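You operate a simulated robot arm through the tools that you are given. There is no shell and no other tool.

The job below is to be done with a simulated robot arm. You get a single attempt, and the scene is never put back.

JOB
Steer the red beam to block 10 by mirrors J, E, F, B.
Fine: turn each of the four to its other stop, then switch the lamps on with the yellow ON key and leave them on; the other mirrors stay as they are.

The check looks at the end state, three seconds after you hand in, the way a careful person would. Anything else that was tipped, shoved, dropped, spilled or broken makes it a failure.

ROBOT AND FRAMES
A 7-joint arm with a two-finger parallel gripper, fixed in place. Base frame: the origin is at the foot of the arm, x ahead of it, y to its left, z up; the work surface is at about z = 780. Units: mm, degrees, N and s.
With the tool pointing down near the work surface it reaches from about 200 to 740 mm from the base axis. Its first joint turns from -166.0 to 166.0 degrees. Payload 1.57 kg.
Tool frame: the origin (TCP) lies between the finger pads and is the grasp point; the fingertips stand 30 mm ahead of it; z points along the fingers, y is the line along which they close. Largest opening 110 mm; finger width 24, thickness 12; the body of the gripper, 48 by 112 mm, starts 78 mm behind the TCP.
Orientation is that of the tool frame in the base frame, as a unit quaternion [w, x, y, z]. With the fingers straight down and closing along the base's y, the tool's x points along the base's -x, its y along +y and its z along -z.

CONTROLS
- The arm moves only by the tool jog_arm. Its argument "targets" is a list that holds one entry, the list of rows, each a list of 6 numbers: the shift along the tool's x, y, z in units of 20 mm (1.0 is 20 mm), then the turn, a rotation vector about the tool's x, y, z in units of 4 degrees (1.0 is 4 degrees). In form: [[[x, y, z, wx, wy, wz], ...]]. A call has 1 to 20 rows; each row shifts and turns the commanded pose from where the row before left it, along the tool's axes as they then stand. "jaw" is the gripper command, from -1 (shut) to 1 (fully open), values between in proportion, set as the call begins (left out, the last holds). A call with a number of a shift or a turn outside -1 to 1 is refused whole. Each row takes 0.2 s and may step no farther than 50 mm and 8.6 degrees from the row before; otherwise, or with a gripper value out of range, the whole call is refused. A pose out of reach is approached as far as the arm can. The call stops where the force on the tool passes 40 N (or 10 N more than at its start, if that is more) or the arm is blocked; 0.2 s more then pass. The fingers move at their own pace (about 45 mm/s each) and stop on an object; they squeeze with about 32 N. The grip force told is the motor's: it shows also when the fingers shut on nothing. Time passes only in rows, and 0.2 s behind the last, so rows that do not move let the fingers close. It gives the time, the measured TCP pose, the force on the tool (base axes), the opening and the grip force at its end, in the units of the frame above (readings bear some noise), with the torque about the TCP (base axes, N m) and any sound that the robot's microphone picked up.
- Cameras (640 x 400 px; columns grow to the right, rows downward): "scene" is fixed at [219.7, 500.3, 1563.9]; the picture's right is [-0.15, -0.99, 0.00], its down [-0.95, 0.14, -0.27] and it looks along [0.26, -0.04, -0.96] (base axes); focal length 373 px, centre (320, 200). "wrist" rides on the gripper at [70, 16, -141] in the tool frame; the picture's right is [-0.23, 0.97, 0.00], its down [-0.86, -0.20, -0.48] and it looks along [-0.47, -0.11, 0.88] (tool axes); focal length 222 px, centre (320, 200). There is no depth. A picture from a camera that has moved, and an enlarged one, comes with that camera's place and axes in the base frame and with its lens.
- grab_frame(camera): a new picture of that camera. It takes no simulated time.
- lift_body(by): slides the trunk up (or, below 0, down) by that many mm; the arm rides with it, the base frame stays. It gives what a move gives, with no picture.
- inspect(camera, box): a new picture of the part [left, top, right, bottom] of that camera's present view, enlarged. It takes no simulated time.
- sign_off(): hands the job in; it is judged then, once.

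Nothing tells you positions but the pictures and the camera data. Unless the task says otherwise, let go and move clear before handing in.

The tools are called after "Request:" as a command line: name --argument value ..., lists and objects as JSON in quotes. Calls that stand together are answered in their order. jog_arm: Moves the arm, as the interface text tells. Its arguments: {"type":"object","properties":{"targets":{"type":"array"},"jaw":{"type":"number"}},"required":["targets"]} The other tools are called the same way: lift_body (by) slides the trunk up or down; grab_frame (camera) takes a picture; inspect (camera, box) takes an enlarged picture of a part of a camera's view; sign_off () hands the job in.

At the start:

```text
time: 0.0
ee_pos: [359.6, 321.2, 1116.0]
tool_rot: [0.001, 0.0, 1.0, 0.0]
wrist_force: [0.3, 0.0, 0.1]
wrist_torque: [0.0, 0.02, 0.0]
finger_gap: 109.8
grasp_force: 0.1
trunk travel left (down, up): [-421.0, 169.0]
```

scene: 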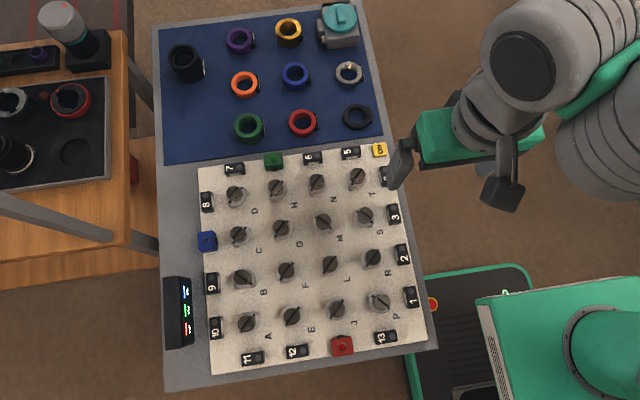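
wrist: 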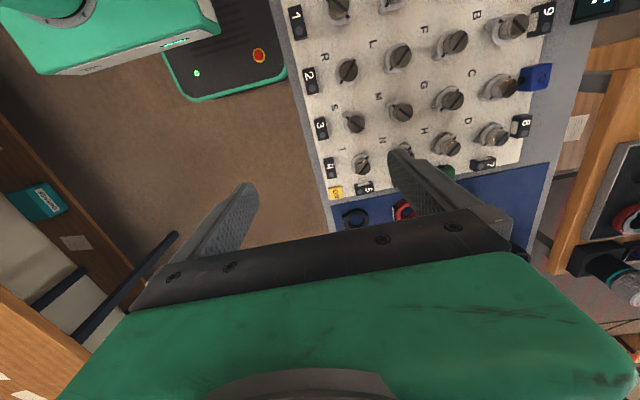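

The picture shows a light panel with a 4x4 grid of mirror knobs, coloured lamp blocks and a yellow ON key at one corner. I'll look at it enlarged before moving anything.

Request:
inspect --camera "scene" --box '[190, 140, 320, 260]'

Request:
inspect --camera "scene" --box '[300, 140, 440, 260]'

Request:
inspect --camera "scene" --box '[190, 250, 320, 370]'

Request:
inspect --camera "scene" --box '[300, 250, 440, 370]'

```text
3.33 times, centred on (255, 200) of scene
camera zoom: at [219.7, 500.3, 1563.9], right [-0.15, -0.99, 0.0], down [-0.95, 0.14, -0.27], along [0.26, -0.04, -0.96], focal length 1244 px, centre (537, 200)
```

zoom: 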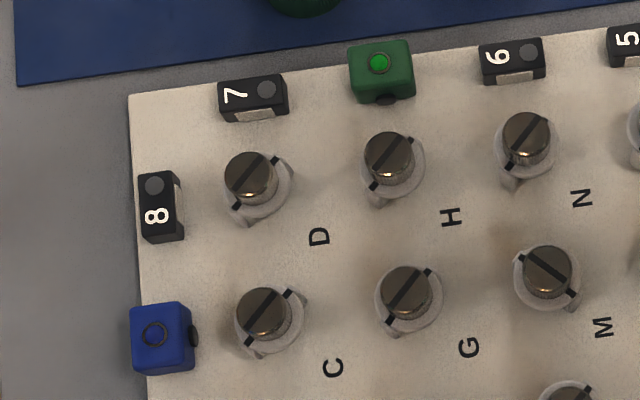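

```text
3.33 times, centred on (370, 200) of scene
camera zoom: at [219.7, 500.3, 1563.9], right [-0.15, -0.99, 0.0], down [-0.95, 0.14, -0.27], along [0.26, -0.04, -0.96], focal length 1244 px, centre (153, 200)
```

zoom: 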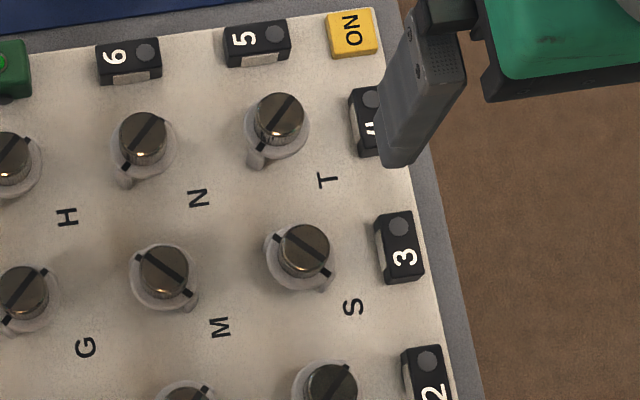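

```text
3.33 times, centred on (255, 310) of scene
camera zoom: at [219.7, 500.3, 1563.9], right [-0.15, -0.99, 0.0], down [-0.95, 0.14, -0.27], along [0.26, -0.04, -0.96], focal length 1244 px, centre (537, -167)
```

zoom: 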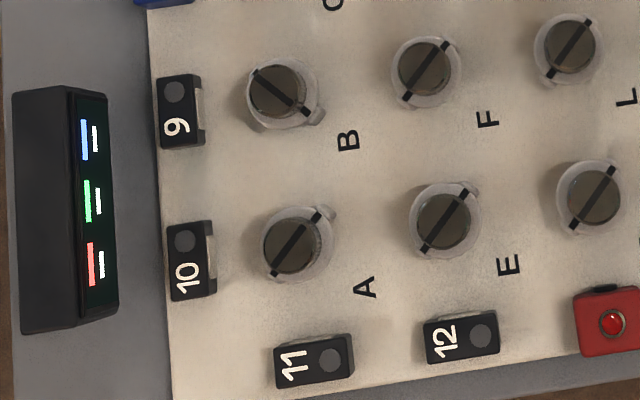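

```text
3.33 times, centred on (370, 310) of scene
camera zoom: at [219.7, 500.3, 1563.9], right [-0.15, -0.99, 0.0], down [-0.95, 0.14, -0.27], along [0.26, -0.04, -0.96], focal length 1244 px, centre (153, -167)
```

zoom: 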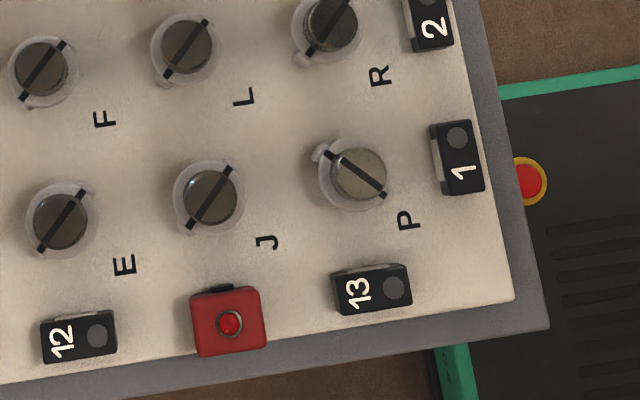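

The knob letters sit at the lower right of each knob, so J ≈ (203, 469), E ≈ (203, 554), F ≈ (287, 554) and B ≈ (287, 640). In the picture J, E and F stand at "/" and B stands at "\", and turning each by 90° gives the path J→E→F→B→A→10. I'll move above J, staying high, for a closer look.

Request:
jog_arm --targets '[[[0.98, 0.925, 0, 0, 0, 0], [0.98, 0.925, 0, 0, 0, 0], [0.98, 0.925, 0, 0, 0, 0], [0.98, 0.925, 0, 0, 0, 0], [0.98, 0.925, 0, 0, 0, 0], [0.98, 0.925, 0, 0, 0, 0], [0.98, 0.925, 0, 0, 0, 0], [0.98, 0.925, 0, 0, 0, 0], [0, 0, 0, 0, 0, 0]]]' --jaw 1

```text
time: 2.0
ee_pos: [202.5, 467.7, 1116.3]
tool_rot: [0.0, 0.0, 1.0, 0.0]
wrist_force: [-0.4, 0.0, 0.3]
wrist_torque: [0.0, 0.0, -0.01]
finger_gap: 109.7
grasp_force: 0.1
trunk travel left (down, up): [-421.0, 169.0]
```

The tool is now over J at z = 1116. I'll take pictures from both cameras.

Request:
grab_frame --camera "wrist"

Request:
grab_frame --camera "scene"

```text
taken
camera wrist: at [132.1, 483.0, 1257.1], right [0.23, 0.97, 0.0], down [0.86, -0.2, 0.48], along [0.47, -0.11, -0.88], focal length 222 px, centre (320, 200)
```

wrist: 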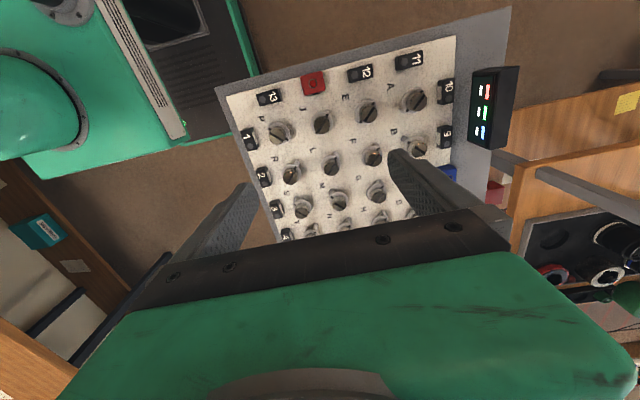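

```text
taken
```

scene: 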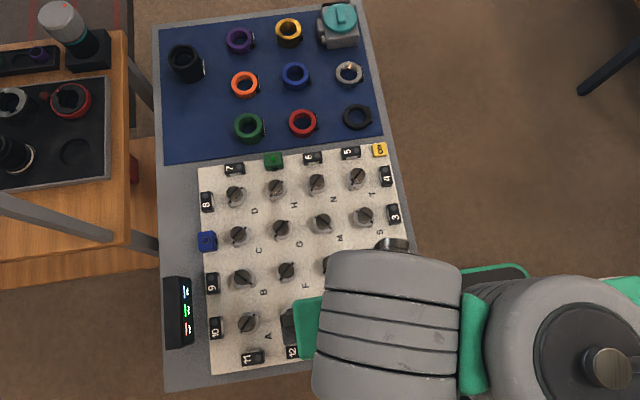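

J shows up right where I estimated it. I'll lower the trunk for a closer view.

Request:
lift_body --by -150

Request:
grab_frame --camera "wrist"

```text
time: 3.8
ee_pos: [202.4, 467.2, 967.0]
tool_rot: [0.0, 0.0, 1.0, 0.001]
wrist_force: [-0.2, -0.9, 0.1]
wrist_torque: [-0.01, 0.02, 0.03]
finger_gap: 109.9
grasp_force: 0.0
trunk travel left (down, up): [-271.0, 319.0]
```

```text
taken
camera wrist: at [132.5, 482.7, 1107.2], right [0.23, 0.97, 0.0], down [0.86, -0.2, 0.48], along [0.47, -0.11, -0.88], focal length 222 px, centre (320, 200)
```

wrist: 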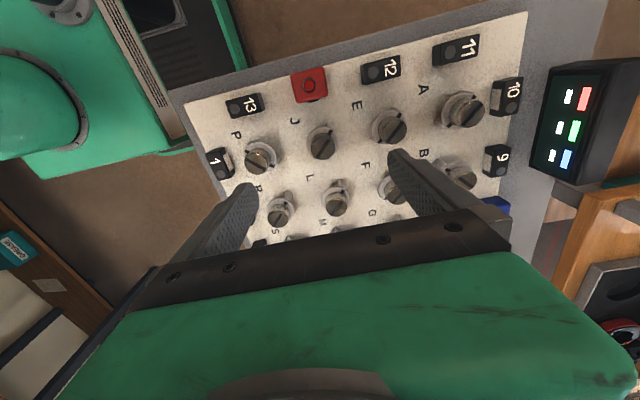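

Request:
inspect --camera "wrist" --box '[260, 60, 400, 230]'

Request:
inspect --camera "wrist" --box '[360, 60, 520, 200]'

```text
2.35 times, centred on (330, 145) of wrist
camera zoom: at [132.5, 482.7, 1107.2], right [0.23, 0.97, 0.0], down [0.86, -0.2, 0.48], along [0.47, -0.11, -0.88], focal length 523 px, centre (296, 329)
```

zoom: 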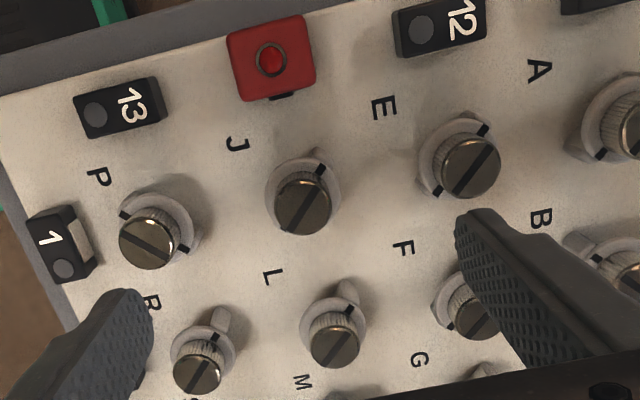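

```text
2.86 times, centred on (440, 130) of wrist
camera zoom: at [132.5, 482.7, 1107.2], right [0.23, 0.97, 0.0], down [0.86, -0.2, 0.48], along [0.47, -0.11, -0.88], focal length 635 px, centre (-23, 400)
```

zoom: 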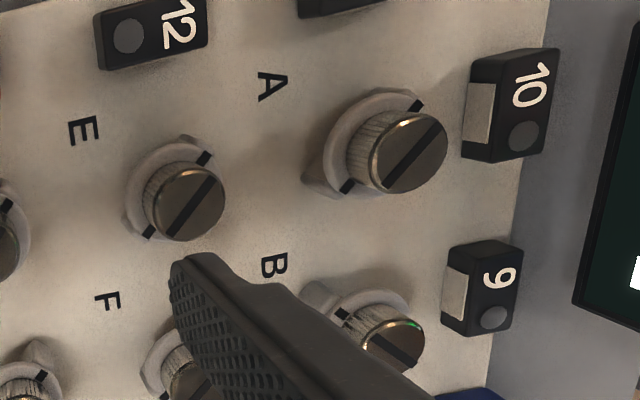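

By comparing the two views, the panel surface is at z ≈ 802 and the knob tops at z ≈ 843. J's centre is about (203, 470). I'll partly close the jaws to 60 mm and go down with the trunk to look closer.

Request:
jog_arm --targets '[[[0, 0.1, 0, 0, 0, 0], [0, 0, 0, 0, 0, 0], [0, 0, 0, 0, 0, 0]]]' --jaw 0.09

Request:
lift_body --by -60

Request:
grab_frame --camera "wrist"

```text
time: 4.5
ee_pos: [201.5, 468.8, 966.4]
tool_rot: [0.0, 0.001, 1.0, 0.0]
wrist_force: [-0.4, -1.1, -0.5]
wrist_torque: [-0.02, -0.04, 0.01]
finger_gap: 59.7
grasp_force: 0.0
trunk travel left (down, up): [-271.0, 319.0]
```

```text
time: 5.5
ee_pos: [203.5, 468.4, 906.7]
tool_rot: [0.0, 0.0, 1.0, 0.0]
wrist_force: [-0.3, -0.4, -0.1]
wrist_torque: [0.0, 0.01, -0.01]
finger_gap: 59.8
grasp_force: 0.0
trunk travel left (down, up): [-211.0, 379.0]
```

```text
taken
camera wrist: at [132.7, 484.1, 1047.1], right [0.23, 0.97, 0.0], down [0.86, -0.2, 0.48], along [0.47, -0.11, -0.88], focal length 222 px, centre (320, 200)
```

wrist: 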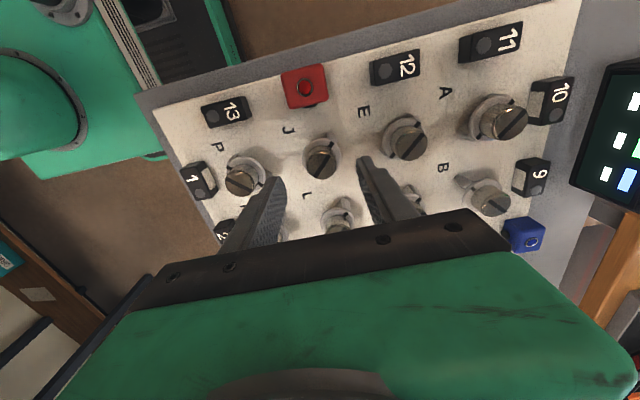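

Request:
inspect --camera "wrist" --box '[280, 100, 370, 190]'

Request:
inspect --camera "wrist" --box '[370, 90, 530, 220]'

Request:
inspect --camera "scene" --box '[190, 180, 310, 290]'

```text
4.44 times, centred on (325, 145) of wrist
camera zoom: at [132.7, 484.1, 1047.1], right [0.23, 0.97, 0.0], down [0.86, -0.2, 0.48], along [0.47, -0.11, -0.88], focal length 987 px, centre (298, 444)
```

zoom: 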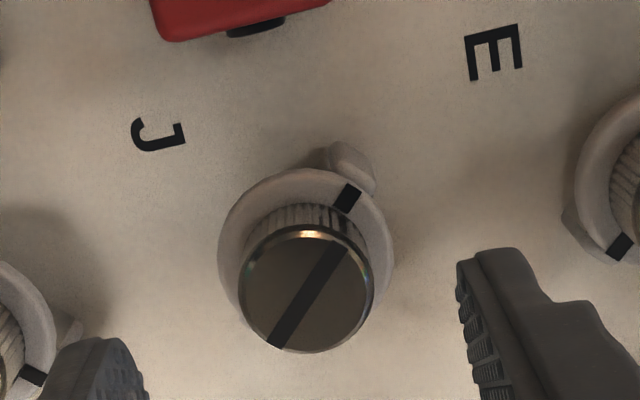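

```text
3.08 times, centred on (450, 155) of wrist
camera zoom: at [132.7, 484.1, 1047.1], right [0.23, 0.97, 0.0], down [0.86, -0.2, 0.48], along [0.47, -0.11, -0.88], focal length 684 px, centre (-80, 338)
```

zoom: 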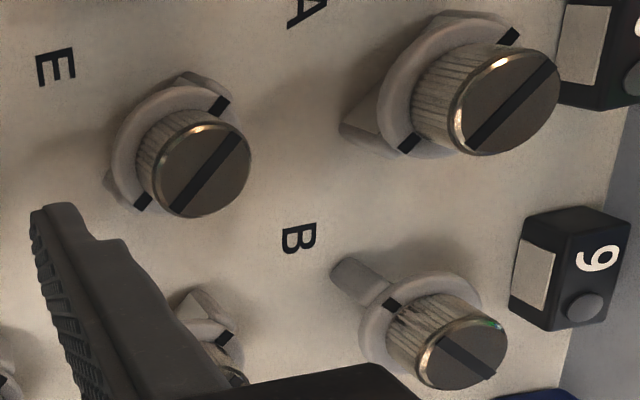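

```text
3.64 times, centred on (250, 235) of scene
camera zoom: at [219.7, 500.3, 1563.9], right [-0.15, -0.99, 0.0], down [-0.95, 0.14, -0.27], along [0.26, -0.04, -0.96], focal length 1357 px, centre (574, 73)
```

zoom: 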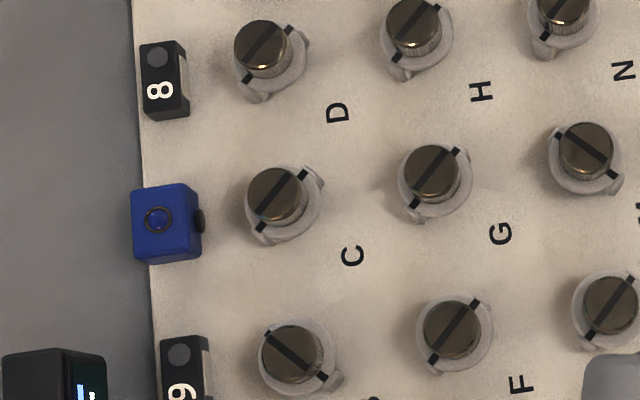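

J's cap is about 30 mm wide, and a collar with small stop lugs sits beneath it. The tool is within about 1.5 mm of J's centre, so I'll nudge it and go down with the arm until the fingertips straddle the cap above the collar.

Request:
jog_arm --targets '[[[-0.05, 0.06, 0.5, 0, 0, 0], [0, 0, 0.5, 0, 0, 0], [0, 0, 0.5, 0, 0, 0], [0, 0, 0.5, 0, 0, 0], [0, 0, 0.35, 0, 0, 0], [0, 0, 0, 0, 0, 0]]]'

Request:
grab_frame --camera "wrist"

Request:
inspect --camera "wrist" --box '[260, 110, 390, 220]'

```text
time: 7.0
ee_pos: [204.5, 470.5, 861.1]
tool_rot: [0.0, 0.0, 1.0, 0.0]
wrist_force: [0.2, 0.1, 0.1]
wrist_torque: [0.01, 0.0, 0.0]
finger_gap: 60.1
grasp_force: 0.1
trunk travel left (down, up): [-211.0, 379.0]
```

```text
taken
camera wrist: at [134.3, 485.3, 1000.6], right [0.23, 0.97, 0.0], down [0.86, -0.2, 0.48], along [0.47, -0.11, -0.88], focal length 222 px, centre (320, 200)
```

wrist: 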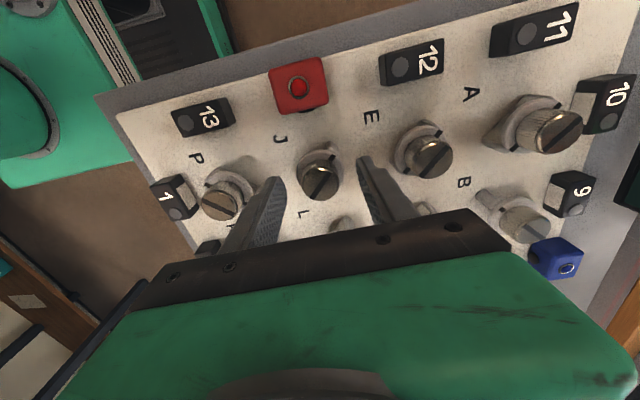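

```text
3.64 times, centred on (325, 165) of wrist
camera zoom: at [134.3, 485.3, 1000.6], right [0.23, 0.97, 0.0], down [0.86, -0.2, 0.48], along [0.47, -0.11, -0.88], focal length 808 px, centre (302, 327)
```

zoom: 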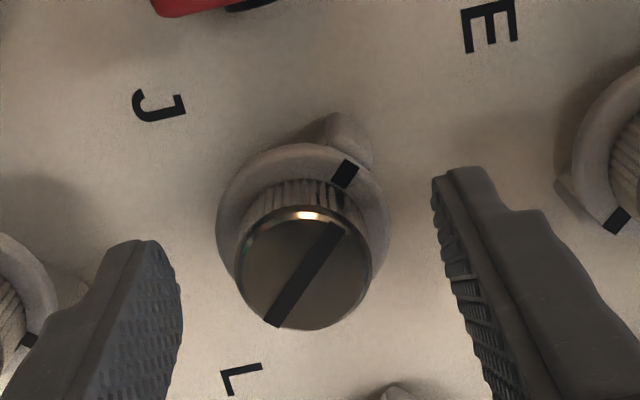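

The tool is centred on J to within a millimetre. The collar top is at about z = 818, so I'll bring the tips to about 823 and close on the cap.

Request:
jog_arm --targets '[[[0, 0, 0.2, 0, 0, 0], [0, 0, 0.2, 0, 0, 0], [0, 0, 0, 0, 0, 0]]]'

Request:
jog_arm --targets '[[[0, 0, 0, 0, 0, 0], [0, 0, 0, 0, 0, 0], [0, 0, 0, 0, 0, 0], [0, 0, 0, 0, 0, 0]]]' --jaw -1

Request:
inspect --camera "wrist" --box '[260, 110, 390, 220]'

```text
time: 7.8
ee_pos: [204.8, 470.3, 850.9]
tool_rot: [-0.001, 0.0, 1.0, 0.0]
wrist_force: [0.1, 0.3, 0.4]
wrist_torque: [0.0, 0.01, -0.01]
finger_gap: 60.0
grasp_force: 0.1
trunk travel left (down, up): [-211.0, 379.0]
```

```text
time: 8.8
ee_pos: [204.6, 469.1, 851.8]
tool_rot: [0.0, 0.0, 1.0, 0.0]
wrist_force: [-0.5, -2.6, 0.5]
wrist_torque: [-0.1, 0.07, 0.02]
finger_gap: 29.3
grasp_force: 33.7
trunk travel left (down, up): [-211.0, 379.0]
```

```text
3.64 times, centred on (325, 165) of wrist
camera zoom: at [134.6, 485.6, 992.1], right [0.23, 0.97, 0.0], down [0.86, -0.2, 0.48], along [0.47, -0.11, -0.88], focal length 808 px, centre (302, 327)
```

zoom: 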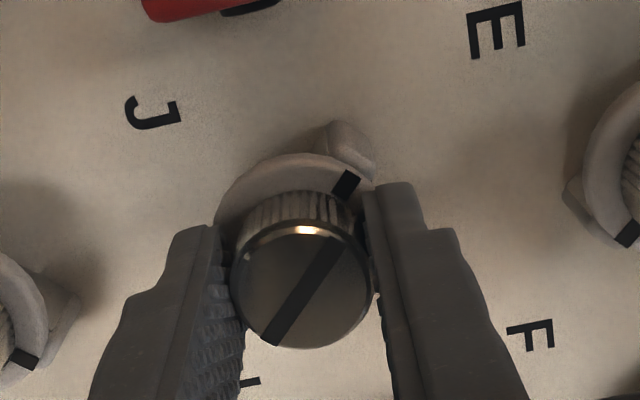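

J is gripped at 29.3 mm. I'll turn it a few degrees one way and read the torque to find which side the stop is on.

Request:
jog_arm --targets '[[[0, 0, 0, 0, 0, 1], [0, 0, 0, 0, 0, 1], [0, 0, 0, 0, 0, 0]]]'

Request:
inspect --camera "wrist" --box '[260, 110, 390, 220]'

```text
time: 9.6
ee_pos: [205.0, 469.5, 851.4]
tool_rot: [0.0, 0.071, 0.997, 0.001]
wrist_force: [2.7, 0.5, 4.0]
wrist_torque: [-0.24, -0.02, 0.05]
finger_gap: 29.2
grasp_force: 39.3
trunk travel left (down, up): [-211.0, 379.0]
```

```text
3.64 times, centred on (325, 165) of wrist
camera zoom: at [137.5, 495.0, 992.1], right [0.36, 0.93, 0.0], down [0.82, -0.32, 0.48], along [0.45, -0.17, -0.88], focal length 808 px, centre (302, 327)
```

zoom: 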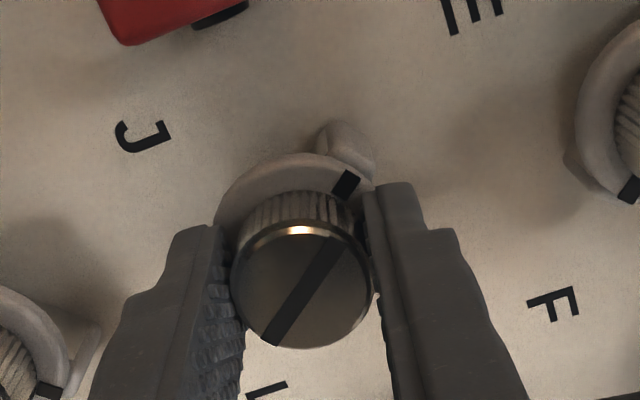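

The knob moved freely with the gripper, with the slot still fixed relative to the fingers and a torque of only 0.05 N m. Clockwise from above is the right way, so I'll keep turning in stages.

Request:
jog_arm --targets '[[[0, 0, 0, 0, 0, 1], [0, 0, 0, 0, 0, 1], [0, 0, 0, 0, 0, 1], [0, 0, 0, 0, 0, 1], [0, 0, 0, 0, 0, 1], [0, 0, 0, 0, 0, 1], [0, 0, 0, 0, 0, 1], [0, 0, 0, 0, 0, 1], [0, 0, 0, 0, 0, 0]]]'

Request:
inspect --camera "wrist" --box '[260, 110, 390, 220]'

```text
time: 11.6
ee_pos: [205.0, 470.6, 852.1]
tool_rot: [0.0, 0.342, 0.94, -0.001]
wrist_force: [15.9, 8.8, -0.2]
wrist_torque: [0.85, -0.01, 0.03]
finger_gap: 29.3
grasp_force: 39.0
trunk travel left (down, up): [-211.0, 379.0]
```

```text
3.64 times, centred on (325, 165) of wrist
camera zoom: at [161.6, 526.8, 992.2], right [0.8, 0.6, 0.0], down [0.53, -0.7, 0.48], along [0.29, -0.38, -0.88], focal length 808 px, centre (302, 327)
```

zoom: 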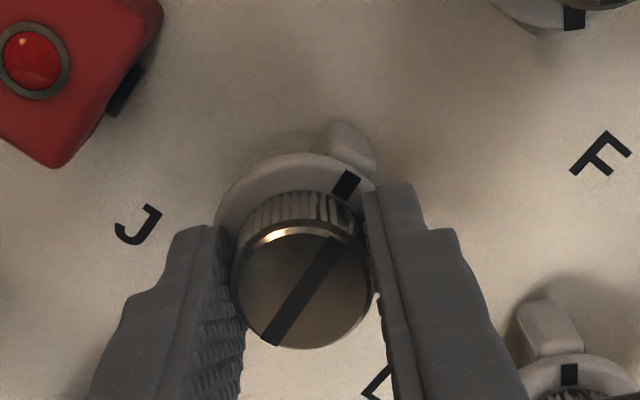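

It's turning well, now at about 40°. A side force of about 18 N has built up from a small centring offset, so I'll shift slightly with the force to relieve it.

Request:
jog_arm --targets '[[[-0.02, 0.05, 0, 0, 0, 0], [0, 0, 0, 0, 0, 0]]]'

```text
time: 12.2
ee_pos: [204.4, 470.8, 852.2]
tool_rot: [-0.001, 0.342, 0.94, 0.0]
wrist_force: [10.8, 8.0, 8.9]
wrist_torque: [-0.28, -0.05, 0.01]
finger_gap: 29.4
grasp_force: 39.0
trunk travel left (down, up): [-211.0, 379.0]
```

Request:
jog_arm --targets '[[[-0.02, 0.07, 0, 0, 0, 0], [0, 0, 0, 0, 0, 0]]]'

```text
time: 12.8
ee_pos: [204.1, 471.0, 851.1]
tool_rot: [0.0, 0.341, 0.94, 0.0]
wrist_force: [-3.7, -4.4, 10.3]
wrist_torque: [0.03, 0.58, 0.0]
finger_gap: 29.5
grasp_force: 39.1
trunk travel left (down, up): [-211.0, 379.0]
```

The side force is relieved. I'll continue turning in stages while watching the force.

Request:
jog_arm --targets '[[[0, 0, 0, 0, 0, 1], [0, 0, 0, 0, 0, 1], [0, 0, 0, 0, 0, 1], [0, 0, 0, 0, 0, 1], [0, 0, 0, 0, 0, 1], [0, 0, 0, 0, 0, 1], [0, 0, 0, 0, 0, 0]]]'

```text
time: 14.3
ee_pos: [205.0, 470.1, 850.7]
tool_rot: [0.001, 0.53, 0.848, 0.0]
wrist_force: [-9.6, -6.0, -5.4]
wrist_torque: [0.96, 0.42, 0.02]
finger_gap: 29.2
grasp_force: 39.5
trunk travel left (down, up): [-211.0, 379.0]
```

Request:
jog_arm --targets '[[[0, 0, 0, 0, 0, 1], [0, 0, 0, 0, 0, 1], [0, 0, 0, 0, 0, 1], [0, 0, 0, 0, 0, 1], [0, 0, 0, 0, 0, 1], [0, 0, 0, 0, 0, 0]]]'

Request:
inspect --camera "wrist" --box '[260, 110, 390, 220]'

```text
time: 15.8
ee_pos: [205.1, 470.2, 850.9]
tool_rot: [0.0, 0.67, 0.742, 0.0]
wrist_force: [-9.6, -7.2, -2.1]
wrist_torque: [-1.32, 0.12, -0.01]
finger_gap: 29.3
grasp_force: 39.2
trunk travel left (down, up): [-211.0, 379.0]
```

```text
3.64 times, centred on (325, 165) of wrist
camera zoom: at [213.7, 540.9, 992.1], right [0.99, -0.13, 0.0], down [-0.11, -0.87, 0.48], along [-0.06, -0.48, -0.88], focal length 808 px, centre (302, 327)
```

zoom: 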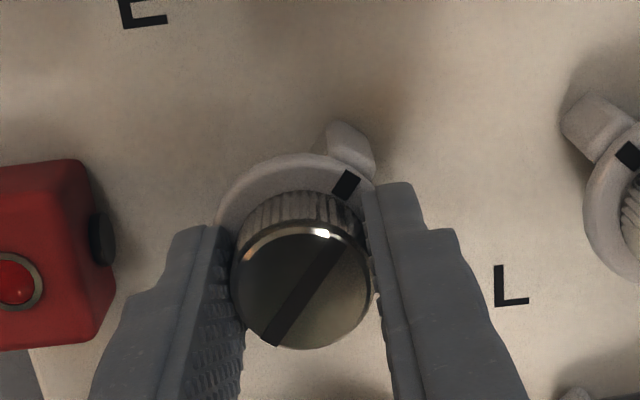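

J has turned 84° and the slot is still fixed in the jaws. I'll continue slowly toward the stop, watching the z torque.

Request:
jog_arm --targets '[[[0, 0, 0, 0, 0, 0.75], [0, 0, 0, 0, 0, 0.75], [0, 0, 0, 0, 0, 0]]]'

Request:
inspect --camera "wrist" --box '[260, 110, 390, 220]'

```text
time: 16.6
ee_pos: [204.3, 471.4, 851.3]
tool_rot: [0.0, 0.707, 0.707, 0.0]
wrist_force: [-8.6, -8.4, -4.0]
wrist_torque: [-0.28, 0.2, 0.06]
finger_gap: 29.1
grasp_force: 38.7
trunk travel left (down, up): [-211.0, 379.0]
```

```text
3.64 times, centred on (325, 165) of wrist
camera zoom: at [221.0, 539.4, 992.1], right [0.97, -0.23, 0.0], down [-0.2, -0.86, 0.48], along [-0.11, -0.47, -0.88], focal length 808 px, centre (302, 327)
```

zoom: 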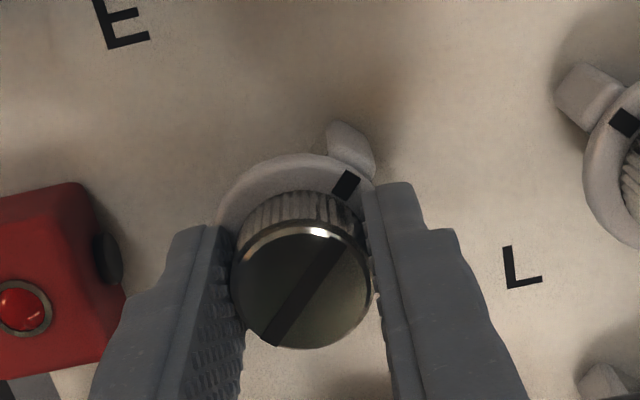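

Request:
jog_arm --targets '[[[0, 0, 0, 0, 0, 0.5], [0, 0, 0, 0, 0, 0.5], [0, 0, 0, 0, 0, 0]]]'

Request:
inspect --camera "wrist" --box '[260, 110, 390, 220]'

```text
time: 17.4
ee_pos: [206.0, 471.6, 851.4]
tool_rot: [-0.001, 0.732, 0.681, 0.0]
wrist_force: [-5.5, -5.6, -1.5]
wrist_torque: [0.04, 0.13, 0.75]
finger_gap: 29.5
grasp_force: 39.4
trunk travel left (down, up): [-211.0, 379.0]
```

```text
3.64 times, centred on (325, 165) of wrist
camera zoom: at [225.9, 538.8, 992.2], right [0.96, -0.29, 0.0], down [-0.26, -0.84, 0.48], along [-0.14, -0.46, -0.88], focal length 808 px, centre (302, 327)
```

zoom: 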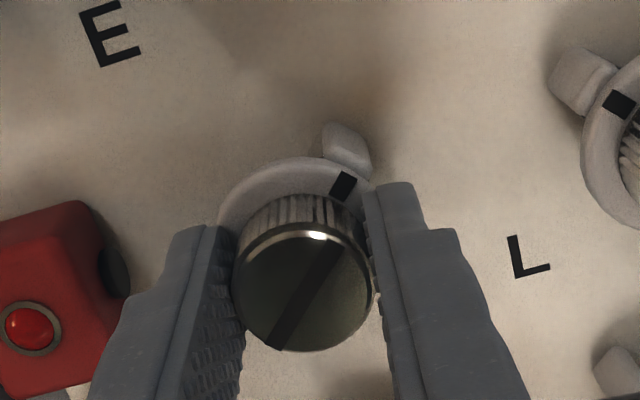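

The torque has jumped to 0.75 N m and the slot has begun to slip, so J is at its other stop, about 90° round. I'll open only to 45 mm to stay clear of the red block, then rise straight up.

Request:
jog_arm --targets '[[[0, 0, 0, 0, 0, -0.3], [0, 0, 0, 0, 0, 0]]]' --jaw -0.18

Request:
jog_arm --targets '[[[0, 0, -0.5, 0, 0, 0], [0, 0, -0.75, 0, 0, 0], [0, 0, -1, 0, 0, 0], [0, 0, 0, 0, 0, 0]]]'

Request:
grab_frame --camera "wrist"

```text
time: 17.9
ee_pos: [206.5, 470.6, 850.8]
tool_rot: [0.0, 0.724, 0.689, 0.0]
wrist_force: [-1.1, 0.3, -1.3]
wrist_torque: [0.0, -0.01, -0.01]
finger_gap: 45.2
grasp_force: 0.1
trunk travel left (down, up): [-211.0, 379.0]
```

```text
time: 18.9
ee_pos: [204.7, 471.3, 897.3]
tool_rot: [0.0, 0.724, 0.69, 0.0]
wrist_force: [0.4, -0.1, 0.3]
wrist_torque: [0.0, 0.03, -0.02]
finger_gap: 44.9
grasp_force: 0.1
trunk travel left (down, up): [-211.0, 379.0]
```

```text
taken
camera wrist: at [224.6, 539.7, 1037.7], right [0.96, -0.27, 0.0], down [-0.24, -0.84, 0.48], along [-0.13, -0.46, -0.88], focal length 222 px, centre (320, 200)
```

wrist: 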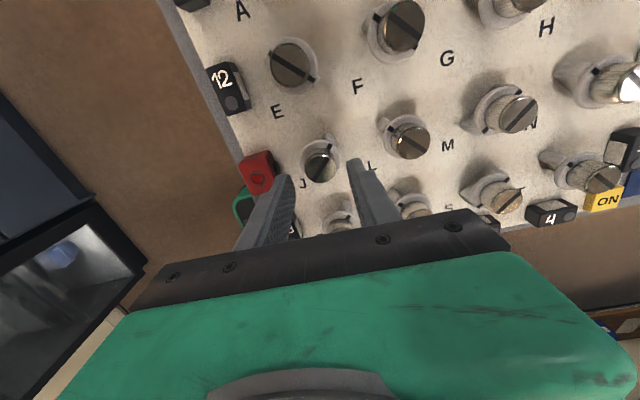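

J is released and its slot now runs the other way from E's. I'll turn the wrist back, rise a little and move over to E near (203, 555).

Request:
jog_arm --targets '[[[0, 0, -0.05, 0, 0, -1], [0, 0, -0.05, 0, 0, -1], [0, 0, -0.05, 0, 0, -1], [0, 0, -0.05, 0, 0, -1], [0, 0, -0.05, 0, 0, -1], [0, 0, -0.05, 0, 0, -1], [0, 0, -0.05, 0, 0, -1], [0, 0, -0.05, 0, 0, -1], [0, 0, -0.05, 0, 0, -1], [0, 0, -0.05, 0, 0, -1], [0, 0, 0, 0, 0, -1], [0, 0, 0, 0, 0, -1], [0, 0, 0, 0, 0, -1], [0, 0, 0, 0, 0, -1], [0, 0, 0, 0, 0, -1], [0, 0, 0, 0, 0, -1], [0, 0, 0, 0, 0, -1], [0, 0, 0, 0, 0, -1], [0, 0, 0, 0, 0, -1], [0, 0, 0, 0, 0, -1]]]'

Request:
jog_arm --targets '[[[0, 0, 0, 0, 0, -1], [0, 0, 0, 0, 0, -1], [0, 0, 0, 0, 0, -1], [0, 0, 0, 0, 0, -0.2], [0.02, 0.85, 0, 0, 0, 0], [0.02, 0.85, 0, 0, 0, 0], [0.02, 0.85, 0, 0, 0, 0], [0, 0.85, 0, 0, 0, 0], [0, 0.8, 0, 0, 0, 0], [0, 0, 0, 0, 0, 0]]]' --jaw 0

Request:
grab_frame --camera "wrist"

Request:
inspect --camera "wrist" --box '[260, 110, 390, 220]'

```text
time: 23.1
ee_pos: [207.1, 470.6, 905.8]
tool_rot: [0.0, 0.111, 0.994, 0.0]
wrist_force: [-0.5, 0.4, -0.3]
wrist_torque: [0.01, 0.05, 0.02]
finger_gap: 45.3
grasp_force: 0.1
trunk travel left (down, up): [-211.0, 379.0]
```

```text
time: 25.4
ee_pos: [203.2, 554.2, 904.3]
tool_rot: [0.001, 0.0, 1.0, 0.0]
wrist_force: [-0.5, 1.1, 0.7]
wrist_torque: [-0.01, -0.02, -0.03]
finger_gap: 55.1
grasp_force: 0.1
trunk travel left (down, up): [-211.0, 379.0]
```

```text
taken
camera wrist: at [133.8, 570.4, 1045.9], right [0.23, 0.97, 0.0], down [0.86, -0.2, 0.48], along [0.47, -0.11, -0.88], focal length 222 px, centre (320, 200)
```

wrist: 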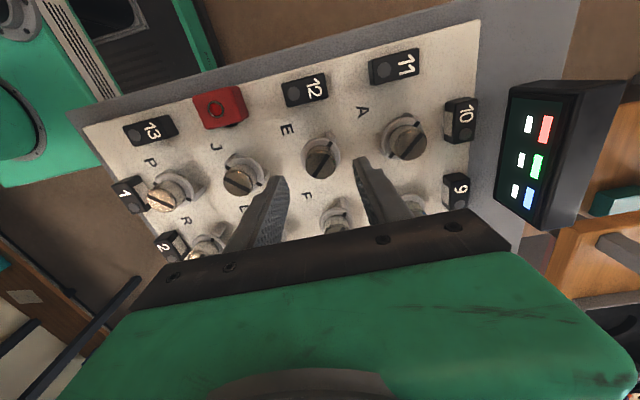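

```text
3.64 times, centred on (325, 165) of wrist
camera zoom: at [133.8, 570.4, 1045.9], right [0.23, 0.97, 0.0], down [0.86, -0.2, 0.48], along [0.47, -0.11, -0.88], focal length 808 px, centre (302, 327)
```

zoom: 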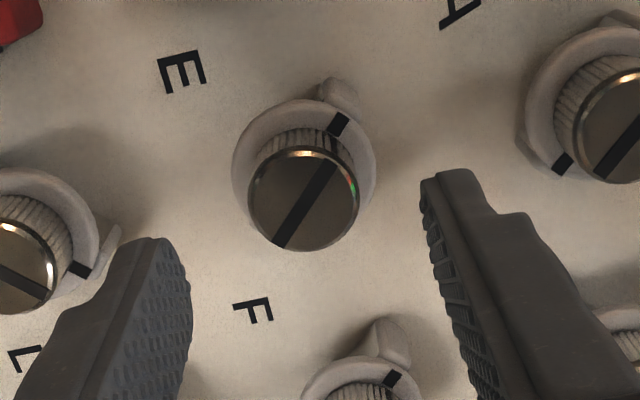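

E is centred in the view. From the J forces I infer a bias of about 1.4 mm in x, so I'll correct for that, go down onto E and grip it.

Request:
jog_arm --targets '[[[-0.065, 0.0, 0.5, 0, 0, 0], [0, 0, 0.5, 0, 0, 0], [0, 0, 0.5, 0, 0, 0], [0, 0, 0.5, 0, 0, 0], [0, 0, 0.4, 0, 0, 0], [0, 0, 0.25, 0, 0, 0], [0, 0, 0, 0, 0, 0]]]'

Request:
inspect --camera "wrist" --box '[260, 110, 390, 220]'

```text
time: 26.9
ee_pos: [206.4, 555.7, 853.1]
tool_rot: [0.001, 0.0, 1.0, 0.0]
wrist_force: [-0.1, -0.3, 1.2]
wrist_torque: [0.01, -0.01, -0.03]
finger_gap: 55.1
grasp_force: 0.1
trunk travel left (down, up): [-211.0, 379.0]
```

```text
3.64 times, centred on (325, 165) of wrist
camera zoom: at [136.6, 571.5, 993.8], right [0.23, 0.97, 0.0], down [0.86, -0.2, 0.48], along [0.47, -0.11, -0.88], focal length 808 px, centre (302, 327)
```

zoom: 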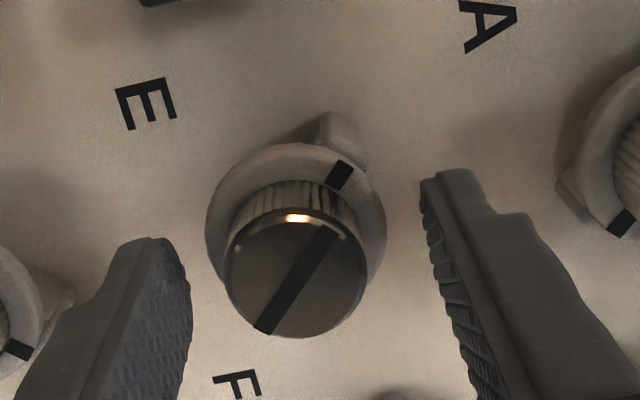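

After going down, E's cap sits about 1.6 mm to the −y side. I'll trim that before gripping.

Request:
jog_arm --targets '[[[0.04, -0.08, 0, 0, 0, 0], [0, 0, 0, 0, 0, 0]]]'

Request:
inspect --camera "wrist" --box '[260, 110, 390, 220]'

```text
time: 27.6
ee_pos: [205.3, 552.9, 853.9]
tool_rot: [0.0, 0.0, 1.0, 0.001]
wrist_force: [-0.4, -0.2, -0.2]
wrist_torque: [0.01, -0.01, 0.03]
finger_gap: 54.6
grasp_force: 0.1
trunk travel left (down, up): [-211.0, 379.0]
```

```text
3.64 times, centred on (325, 165) of wrist
camera zoom: at [135.1, 568.9, 994.5], right [0.23, 0.97, 0.0], down [0.86, -0.2, 0.48], along [0.47, -0.11, -0.88], focal length 808 px, centre (302, 327)
```

zoom: 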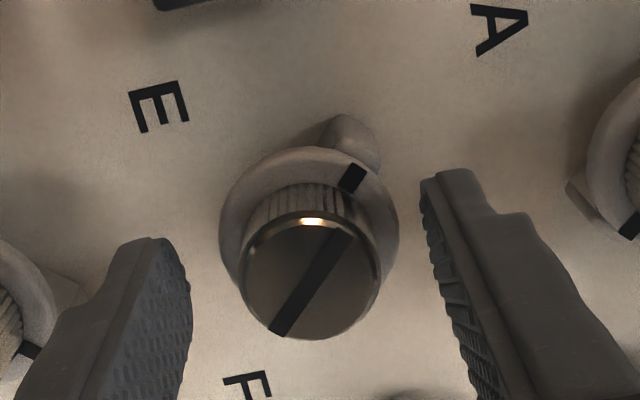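

Request:
jog_arm --targets '[[[0, 0.05, 0, 0, 0, 0], [0, 0, 0, 0, 0, 0]]]'

Request:
inspect --camera "wrist" --box '[260, 110, 390, 220]'

```text
time: 28.1
ee_pos: [204.6, 555.6, 854.6]
tool_rot: [-0.001, 0.0, 1.0, 0.0]
wrist_force: [-0.1, -0.2, 0.2]
wrist_torque: [0.0, 0.01, -0.03]
finger_gap: 55.1
grasp_force: 0.1
trunk travel left (down, up): [-211.0, 379.0]
```

```text
3.64 times, centred on (325, 165) of wrist
camera zoom: at [134.9, 570.1, 994.5], right [0.23, 0.97, 0.0], down [0.86, -0.2, 0.48], along [0.47, -0.11, -0.88], focal length 808 px, centre (302, 327)
```

zoom: 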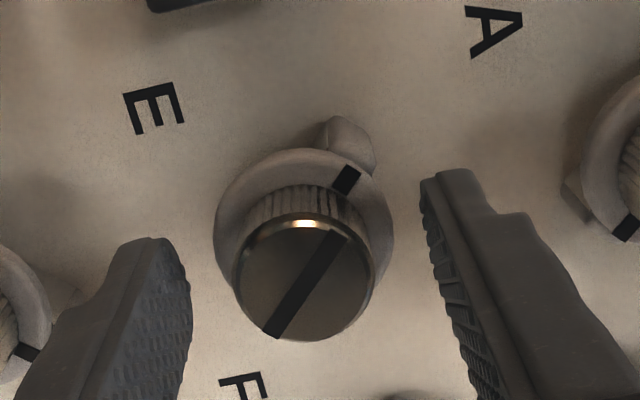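

E is centred now. I'll lower 2 mm, close, and test-turn 8° in the same direction as J.

Request:
jog_arm --targets '[[[0, 0, 0.1, 0, 0, 0], [0, 0, 0, 0, 0, 0], [0, 0, 0, 0, 0, 0], [0, 0, 0, 0, 0, 0], [0, 0, 0, 0, 0, 0]]]' --jaw -1

Request:
jog_arm --targets '[[[0, 0, 0, 0, 0, 1], [0, 0, 0, 0, 0, 1], [0, 0, 0, 0, 0, 0]]]'

Request:
inspect --camera "wrist" --box '[260, 110, 390, 220]'

```text
time: 29.4
ee_pos: [205.4, 555.6, 850.9]
tool_rot: [0.0, 0.0, 1.0, 0.001]
wrist_force: [1.2, 8.2, -0.2]
wrist_torque: [0.34, -0.28, -0.02]
finger_gap: 29.3
grasp_force: 38.8
trunk travel left (down, up): [-211.0, 379.0]
```

```text
time: 30.1
ee_pos: [204.8, 554.9, 851.2]
tool_rot: [0.0, 0.07, 0.998, -0.001]
wrist_force: [-3.3, 1.6, -0.9]
wrist_torque: [0.19, 0.29, 0.0]
finger_gap: 29.4
grasp_force: 39.2
trunk travel left (down, up): [-211.0, 379.0]
```

```text
3.64 times, centred on (325, 165) of wrist
camera zoom: at [138.0, 580.3, 991.7], right [0.36, 0.93, 0.0], down [0.82, -0.32, 0.48], along [0.45, -0.17, -0.88], focal length 808 px, centre (302, 327)
```

zoom: 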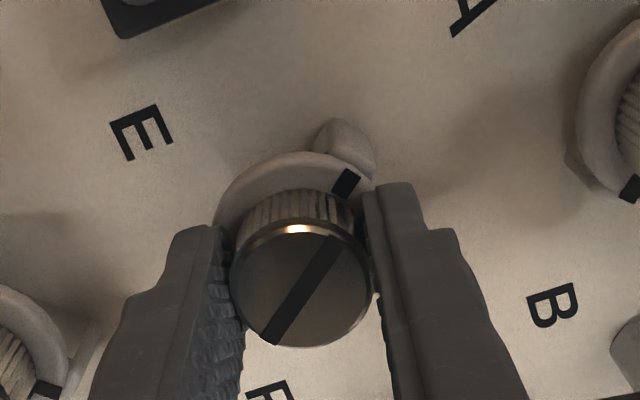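

E turns freely the same way too. I'll continue in stages and check the force each time.

Request:
jog_arm --targets '[[[0, 0, 0, 0, 0, 1], [0, 0, 0, 0, 0, 1], [0, 0, 0, 0, 0, 1], [0, 0, 0, 0, 0, 1], [0, 0, 0, 0, 0, 1], [0, 0, 0, 0, 0, 1], [0, 0, 0, 0, 0, 1], [0, 0, 0, 0, 0, 0]]]'

```text
time: 31.9
ee_pos: [205.6, 555.1, 851.2]
tool_rot: [0.001, 0.309, 0.951, 0.0]
wrist_force: [-1.7, 8.7, -2.5]
wrist_torque: [0.6, 0.26, -0.06]
finger_gap: 29.7
grasp_force: 39.4
trunk travel left (down, up): [-211.0, 379.0]
```

Request:
jog_arm --targets '[[[0, 0, 0, 0, 0, 1], [0, 0, 0, 0, 0, 1], [0, 0, 0, 0, 0, 1], [0, 0, 0, 0, 0, 1], [0, 0, 0, 0, 0, 1], [0, 0, 0, 0, 0, 1], [0, 0, 0, 0, 0, 1], [0, 0, 0, 0, 0, 0]]]'

```text
time: 33.8
ee_pos: [204.9, 555.5, 851.6]
tool_rot: [0.0, 0.53, 0.848, 0.0]
wrist_force: [1.5, -0.4, 1.2]
wrist_torque: [-1.12, -0.4, 0.0]
finger_gap: 29.5
grasp_force: 38.7
trunk travel left (down, up): [-211.0, 379.0]
```

E is at 64° with low forces. I'll go on to about 90°.

Request:
jog_arm --targets '[[[0, 0, 0, 0, 0, 1], [0, 0, 0, 0, 0, 1], [0, 0, 0, 0, 0, 1], [0, 0, 0, 0, 0, 1], [0, 0, 0, 0, 0, 1], [0, 0, 0, 0, 0, 1], [0, 0, 0, 0, 0, 0.5], [0, 0, 0, 0, 0, 0]]]'

Request:
inspect --camera "wrist" --box '[260, 110, 390, 220]'

```text
time: 35.5
ee_pos: [204.7, 555.8, 852.5]
tool_rot: [0.0, 0.707, 0.707, 0.0]
wrist_force: [-1.3, 6.5, -4.9]
wrist_torque: [0.87, 0.02, -0.02]
finger_gap: 29.3
grasp_force: 39.0
trunk travel left (down, up): [-211.0, 379.0]
```

```text
3.64 times, centred on (325, 165) of wrist
camera zoom: at [221.0, 624.0, 991.8], right [0.97, -0.23, 0.0], down [-0.2, -0.86, 0.48], along [-0.11, -0.47, -0.88], focal length 808 px, centre (302, 327)
```

zoom: 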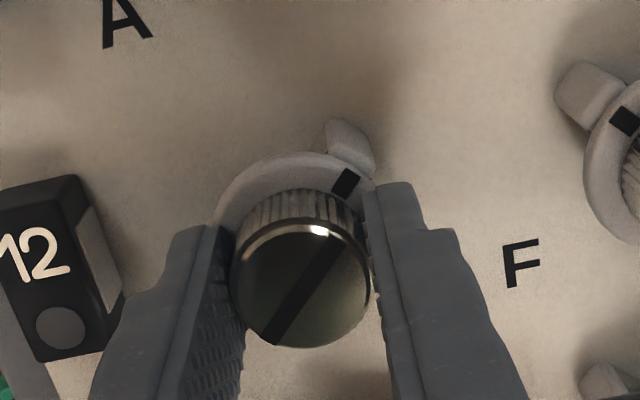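

Request:
jog_arm --targets '[[[0, 0, 0, 0, 0, 0.5], [0, 0, 0, 0, 0, 0.5], [0, 0, 0, 0, 0, 0]]]'

Request:
inspect --camera "wrist" --box '[260, 110, 390, 220]'

```text
time: 36.4
ee_pos: [204.3, 554.4, 853.1]
tool_rot: [0.001, 0.731, 0.682, 0.0]
wrist_force: [-2.1, 0.7, -1.6]
wrist_torque: [-0.65, 0.03, 0.78]
finger_gap: 29.6
grasp_force: 38.9
trunk travel left (down, up): [-211.0, 379.0]
```

```text
3.64 times, centred on (325, 165) of wrist
camera zoom: at [225.9, 622.1, 991.7], right [0.96, -0.29, 0.0], down [-0.26, -0.84, 0.48], along [-0.14, -0.46, -0.88], focal length 808 px, centre (302, 327)
```

zoom: 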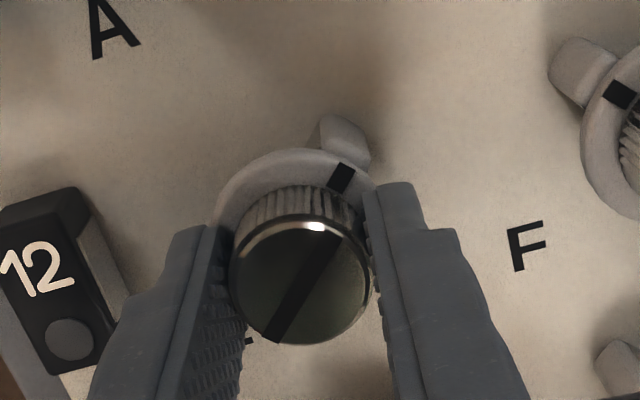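

E is at its stop too, with torque at 0.78 N m. I'll release it (block 12's near face is 20 mm clear), rise and move to F near (288, 555).

Request:
jog_arm --targets '[[[0, 0, 0, 0, 0, -0.3], [0, 0, 0, 0, 0, 0]]]' --jaw -0.18

Request:
jog_arm --targets '[[[0, 0, -0.5, 0, 0, 0], [0, 0, -0.75, 0, 0, 0], [0, 0, -1, 0, 0, 0], [0, 0, -0.4, 0, 0, -1], [0, 0, 0, 0, 0, -1], [0, 0, 0, 0, 0, -1], [0, 0, 0, 0, 0, -1], [0, 0, 0, 0, 0, -1], [0, 0, 0, 0, 0, -1], [0, 0, 0, 0, 0, -1], [0, 0, 0, 0, 0, -1], [0, 0, 0, 0, 0, -1], [0, 0, 0, 0, 0, -1], [0, 0, 0, 0, 0, -1], [0, 0, 0, 0, 0, -1], [0, 0, 0, 0, 0, -1], [0, 0, 0, 0, 0, 0]]]'

Request:
jog_arm --targets '[[[0, 0, 0, 0, 0, -1], [0, 0, 0, 0, 0, -1], [0, 0, 0, 0, 0, -1], [0, 0, 0, 0, 0, -1], [0, 0, 0, 0, 0, -1], [0, 0, 0, 0, 0, -1], [0, 0, 0, 0, 0, -1], [0, 0, 0, 0, 0, -1], [0, 0, 0, 0, 0, -1], [0, 0, 0, 0, 0, -1], [0, 0, 0, 0, 0, -0.2], [-0.85, 0, 0, 0, 0, 0], [-0.85, 0, 0, 0, 0, 0], [-0.85, 0, 0, 0, 0, 0], [-0.85, 0, 0, 0, 0, 0], [-0.8, 0, 0, 0, 0, 0], [0, 0, 0, 0, 0, 0]]]' --jaw 0

Request:
grab_frame --camera "wrist"

Request:
inspect --camera "wrist" --box '[260, 110, 390, 220]'

```text
time: 37.0
ee_pos: [205.3, 556.1, 852.5]
tool_rot: [0.0, 0.724, 0.69, 0.0]
wrist_force: [0.2, 0.2, 0.0]
wrist_torque: [-0.02, -0.02, -0.03]
finger_gap: 45.1
grasp_force: 0.0
trunk travel left (down, up): [-211.0, 379.0]
```

```text
time: 40.5
ee_pos: [204.8, 554.0, 904.0]
tool_rot: [0.0, 0.348, 0.937, 0.001]
wrist_force: [0.7, -0.6, 0.0]
wrist_torque: [0.01, 0.02, -0.01]
finger_gap: 45.4
grasp_force: 0.1
trunk travel left (down, up): [-211.0, 379.0]
```

```text
time: 44.1
ee_pos: [286.4, 552.5, 900.9]
tool_rot: [-0.001, 0.0, 1.0, 0.0]
wrist_force: [-0.8, -0.2, 0.1]
wrist_torque: [0.04, 0.01, -0.01]
finger_gap: 55.2
grasp_force: 0.0
out of reach, approached as far as the arm can: row 16
trunk travel left (down, up): [-211.0, 379.0]
```

```text
taken
camera wrist: at [216.7, 568.2, 1041.9], right [0.23, 0.97, 0.0], down [0.86, -0.2, 0.48], along [0.47, -0.11, -0.88], focal length 222 px, centre (320, 200)
```

wrist: 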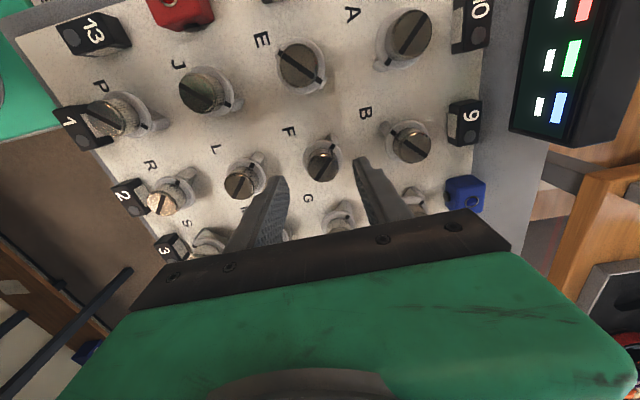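

```text
3.64 times, centred on (325, 165) of wrist
camera zoom: at [216.7, 568.2, 1041.9], right [0.23, 0.97, 0.0], down [0.86, -0.2, 0.48], along [0.47, -0.11, -0.88], focal length 808 px, centre (302, 327)
```

zoom: 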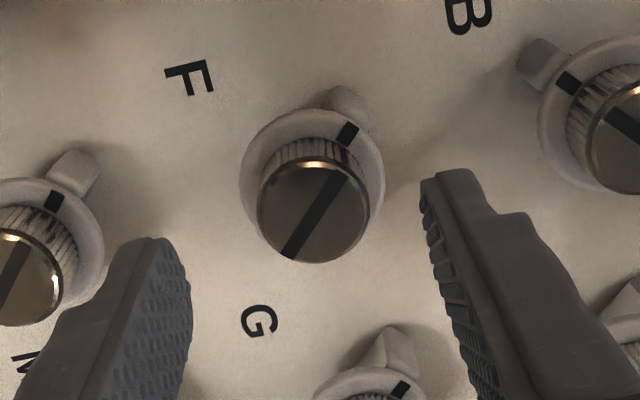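

J and E now read as turned, and I'm above F, but that pose is at the limit of the arm's reach. I'll raise the arm relative to the trunk to see which way reach improves.

Request:
jog_arm --targets '[[[0, 0, -1, 0, 0, 0], [0, 0, -1, 0, 0, 0], [0, 0, 0, 0, 0, 0]]]'

Request:
grab_frame --camera "scene"

```text
time: 45.0
ee_pos: [279.0, 537.4, 931.1]
tool_rot: [0.0, 0.0, 1.0, 0.0]
wrist_force: [-0.4, 0.1, 0.6]
wrist_torque: [0.04, 0.01, 0.02]
finger_gap: 54.9
grasp_force: 0.0
out of reach, approached as far as the arm can: row 1, 2
trunk travel left (down, up): [-211.0, 379.0]
```

```text
taken
```

scene: 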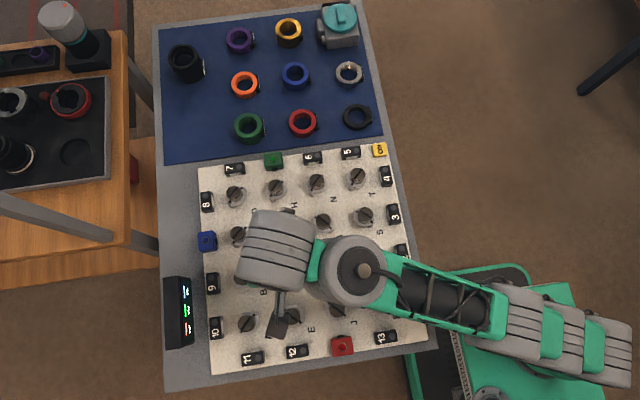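

Raising makes the reach worse, so the wrist is above the shoulder. I'll raise the trunk by 200 mm and bring the arm back down by the same amount.

Request:
lift_body --by 200

Request:
jog_arm --targets '[[[0, 0, 1, 0, 0, 0], [0, 0, 1, 0, 0, 0], [0, 0, 1, 0, 0, 0], [0, 0, 1, 0, 0, 0], [0, 0, 1, 0, 0, 0], [0, 0, 1, 0, 0, 0], [0, 0, 1, 0, 0, 0], [0, 0, 1, 0, 0, 0], [0, 0, 0, 0, 0, 0]]]'

```text
time: 47.1
ee_pos: [278.7, 536.7, 1131.8]
tool_rot: [0.0, -0.001, 1.0, 0.0]
wrist_force: [-0.3, 0.8, 0.4]
wrist_torque: [0.0, -0.01, 0.0]
finger_gap: 54.7
grasp_force: 0.0
trunk travel left (down, up): [-411.0, 179.0]
```

```text
time: 49.1
ee_pos: [280.3, 536.5, 971.4]
tool_rot: [0.0, 0.0, 1.0, 0.0]
wrist_force: [0.0, -0.3, -0.4]
wrist_torque: [-0.01, 0.02, -0.02]
finger_gap: 55.2
grasp_force: 0.0
trunk travel left (down, up): [-411.0, 179.0]
```

Request:
jog_arm --targets '[[[-0.2, 0.46, 0, 0, 0, 0], [-0.2, 0.46, 0, 0, 0, 0], [0, 0, 1, 0, 0, 0], [0, 0, 1, 0, 0, 0], [0, 0, 1, 0, 0, 0], [0, 0, 0.3, 0, 0, 0], [0, 0, 0, 0, 0, 0]]]'

Request:
grab_frame --camera "wrist"

Request:
inspect --camera "wrist" --box '[260, 110, 390, 220]'

```text
time: 50.7
ee_pos: [287.5, 554.8, 905.2]
tool_rot: [0.0, 0.0, 1.0, 0.0]
wrist_force: [0.1, 0.3, 0.2]
wrist_torque: [0.01, 0.05, -0.01]
finger_gap: 54.8
grasp_force: 0.0
trunk travel left (down, up): [-411.0, 179.0]
```

```text
taken
camera wrist: at [217.7, 570.6, 1045.8], right [0.23, 0.97, 0.0], down [0.86, -0.2, 0.48], along [0.47, -0.11, -0.88], focal length 222 px, centre (320, 200)
```

wrist: 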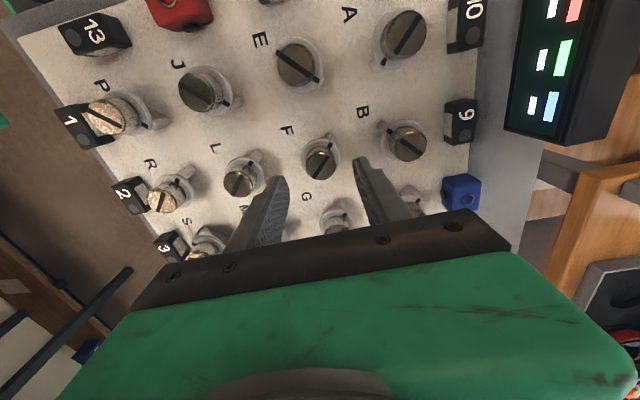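

```text
3.64 times, centred on (325, 165) of wrist
camera zoom: at [217.7, 570.6, 1045.8], right [0.23, 0.97, 0.0], down [0.86, -0.2, 0.48], along [0.47, -0.11, -0.88], focal length 808 px, centre (302, 327)
```

zoom: 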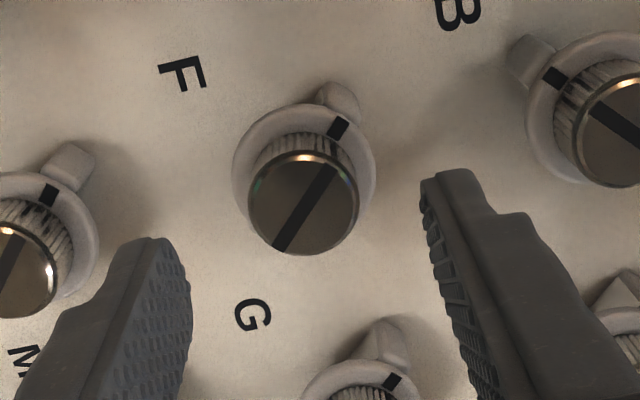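

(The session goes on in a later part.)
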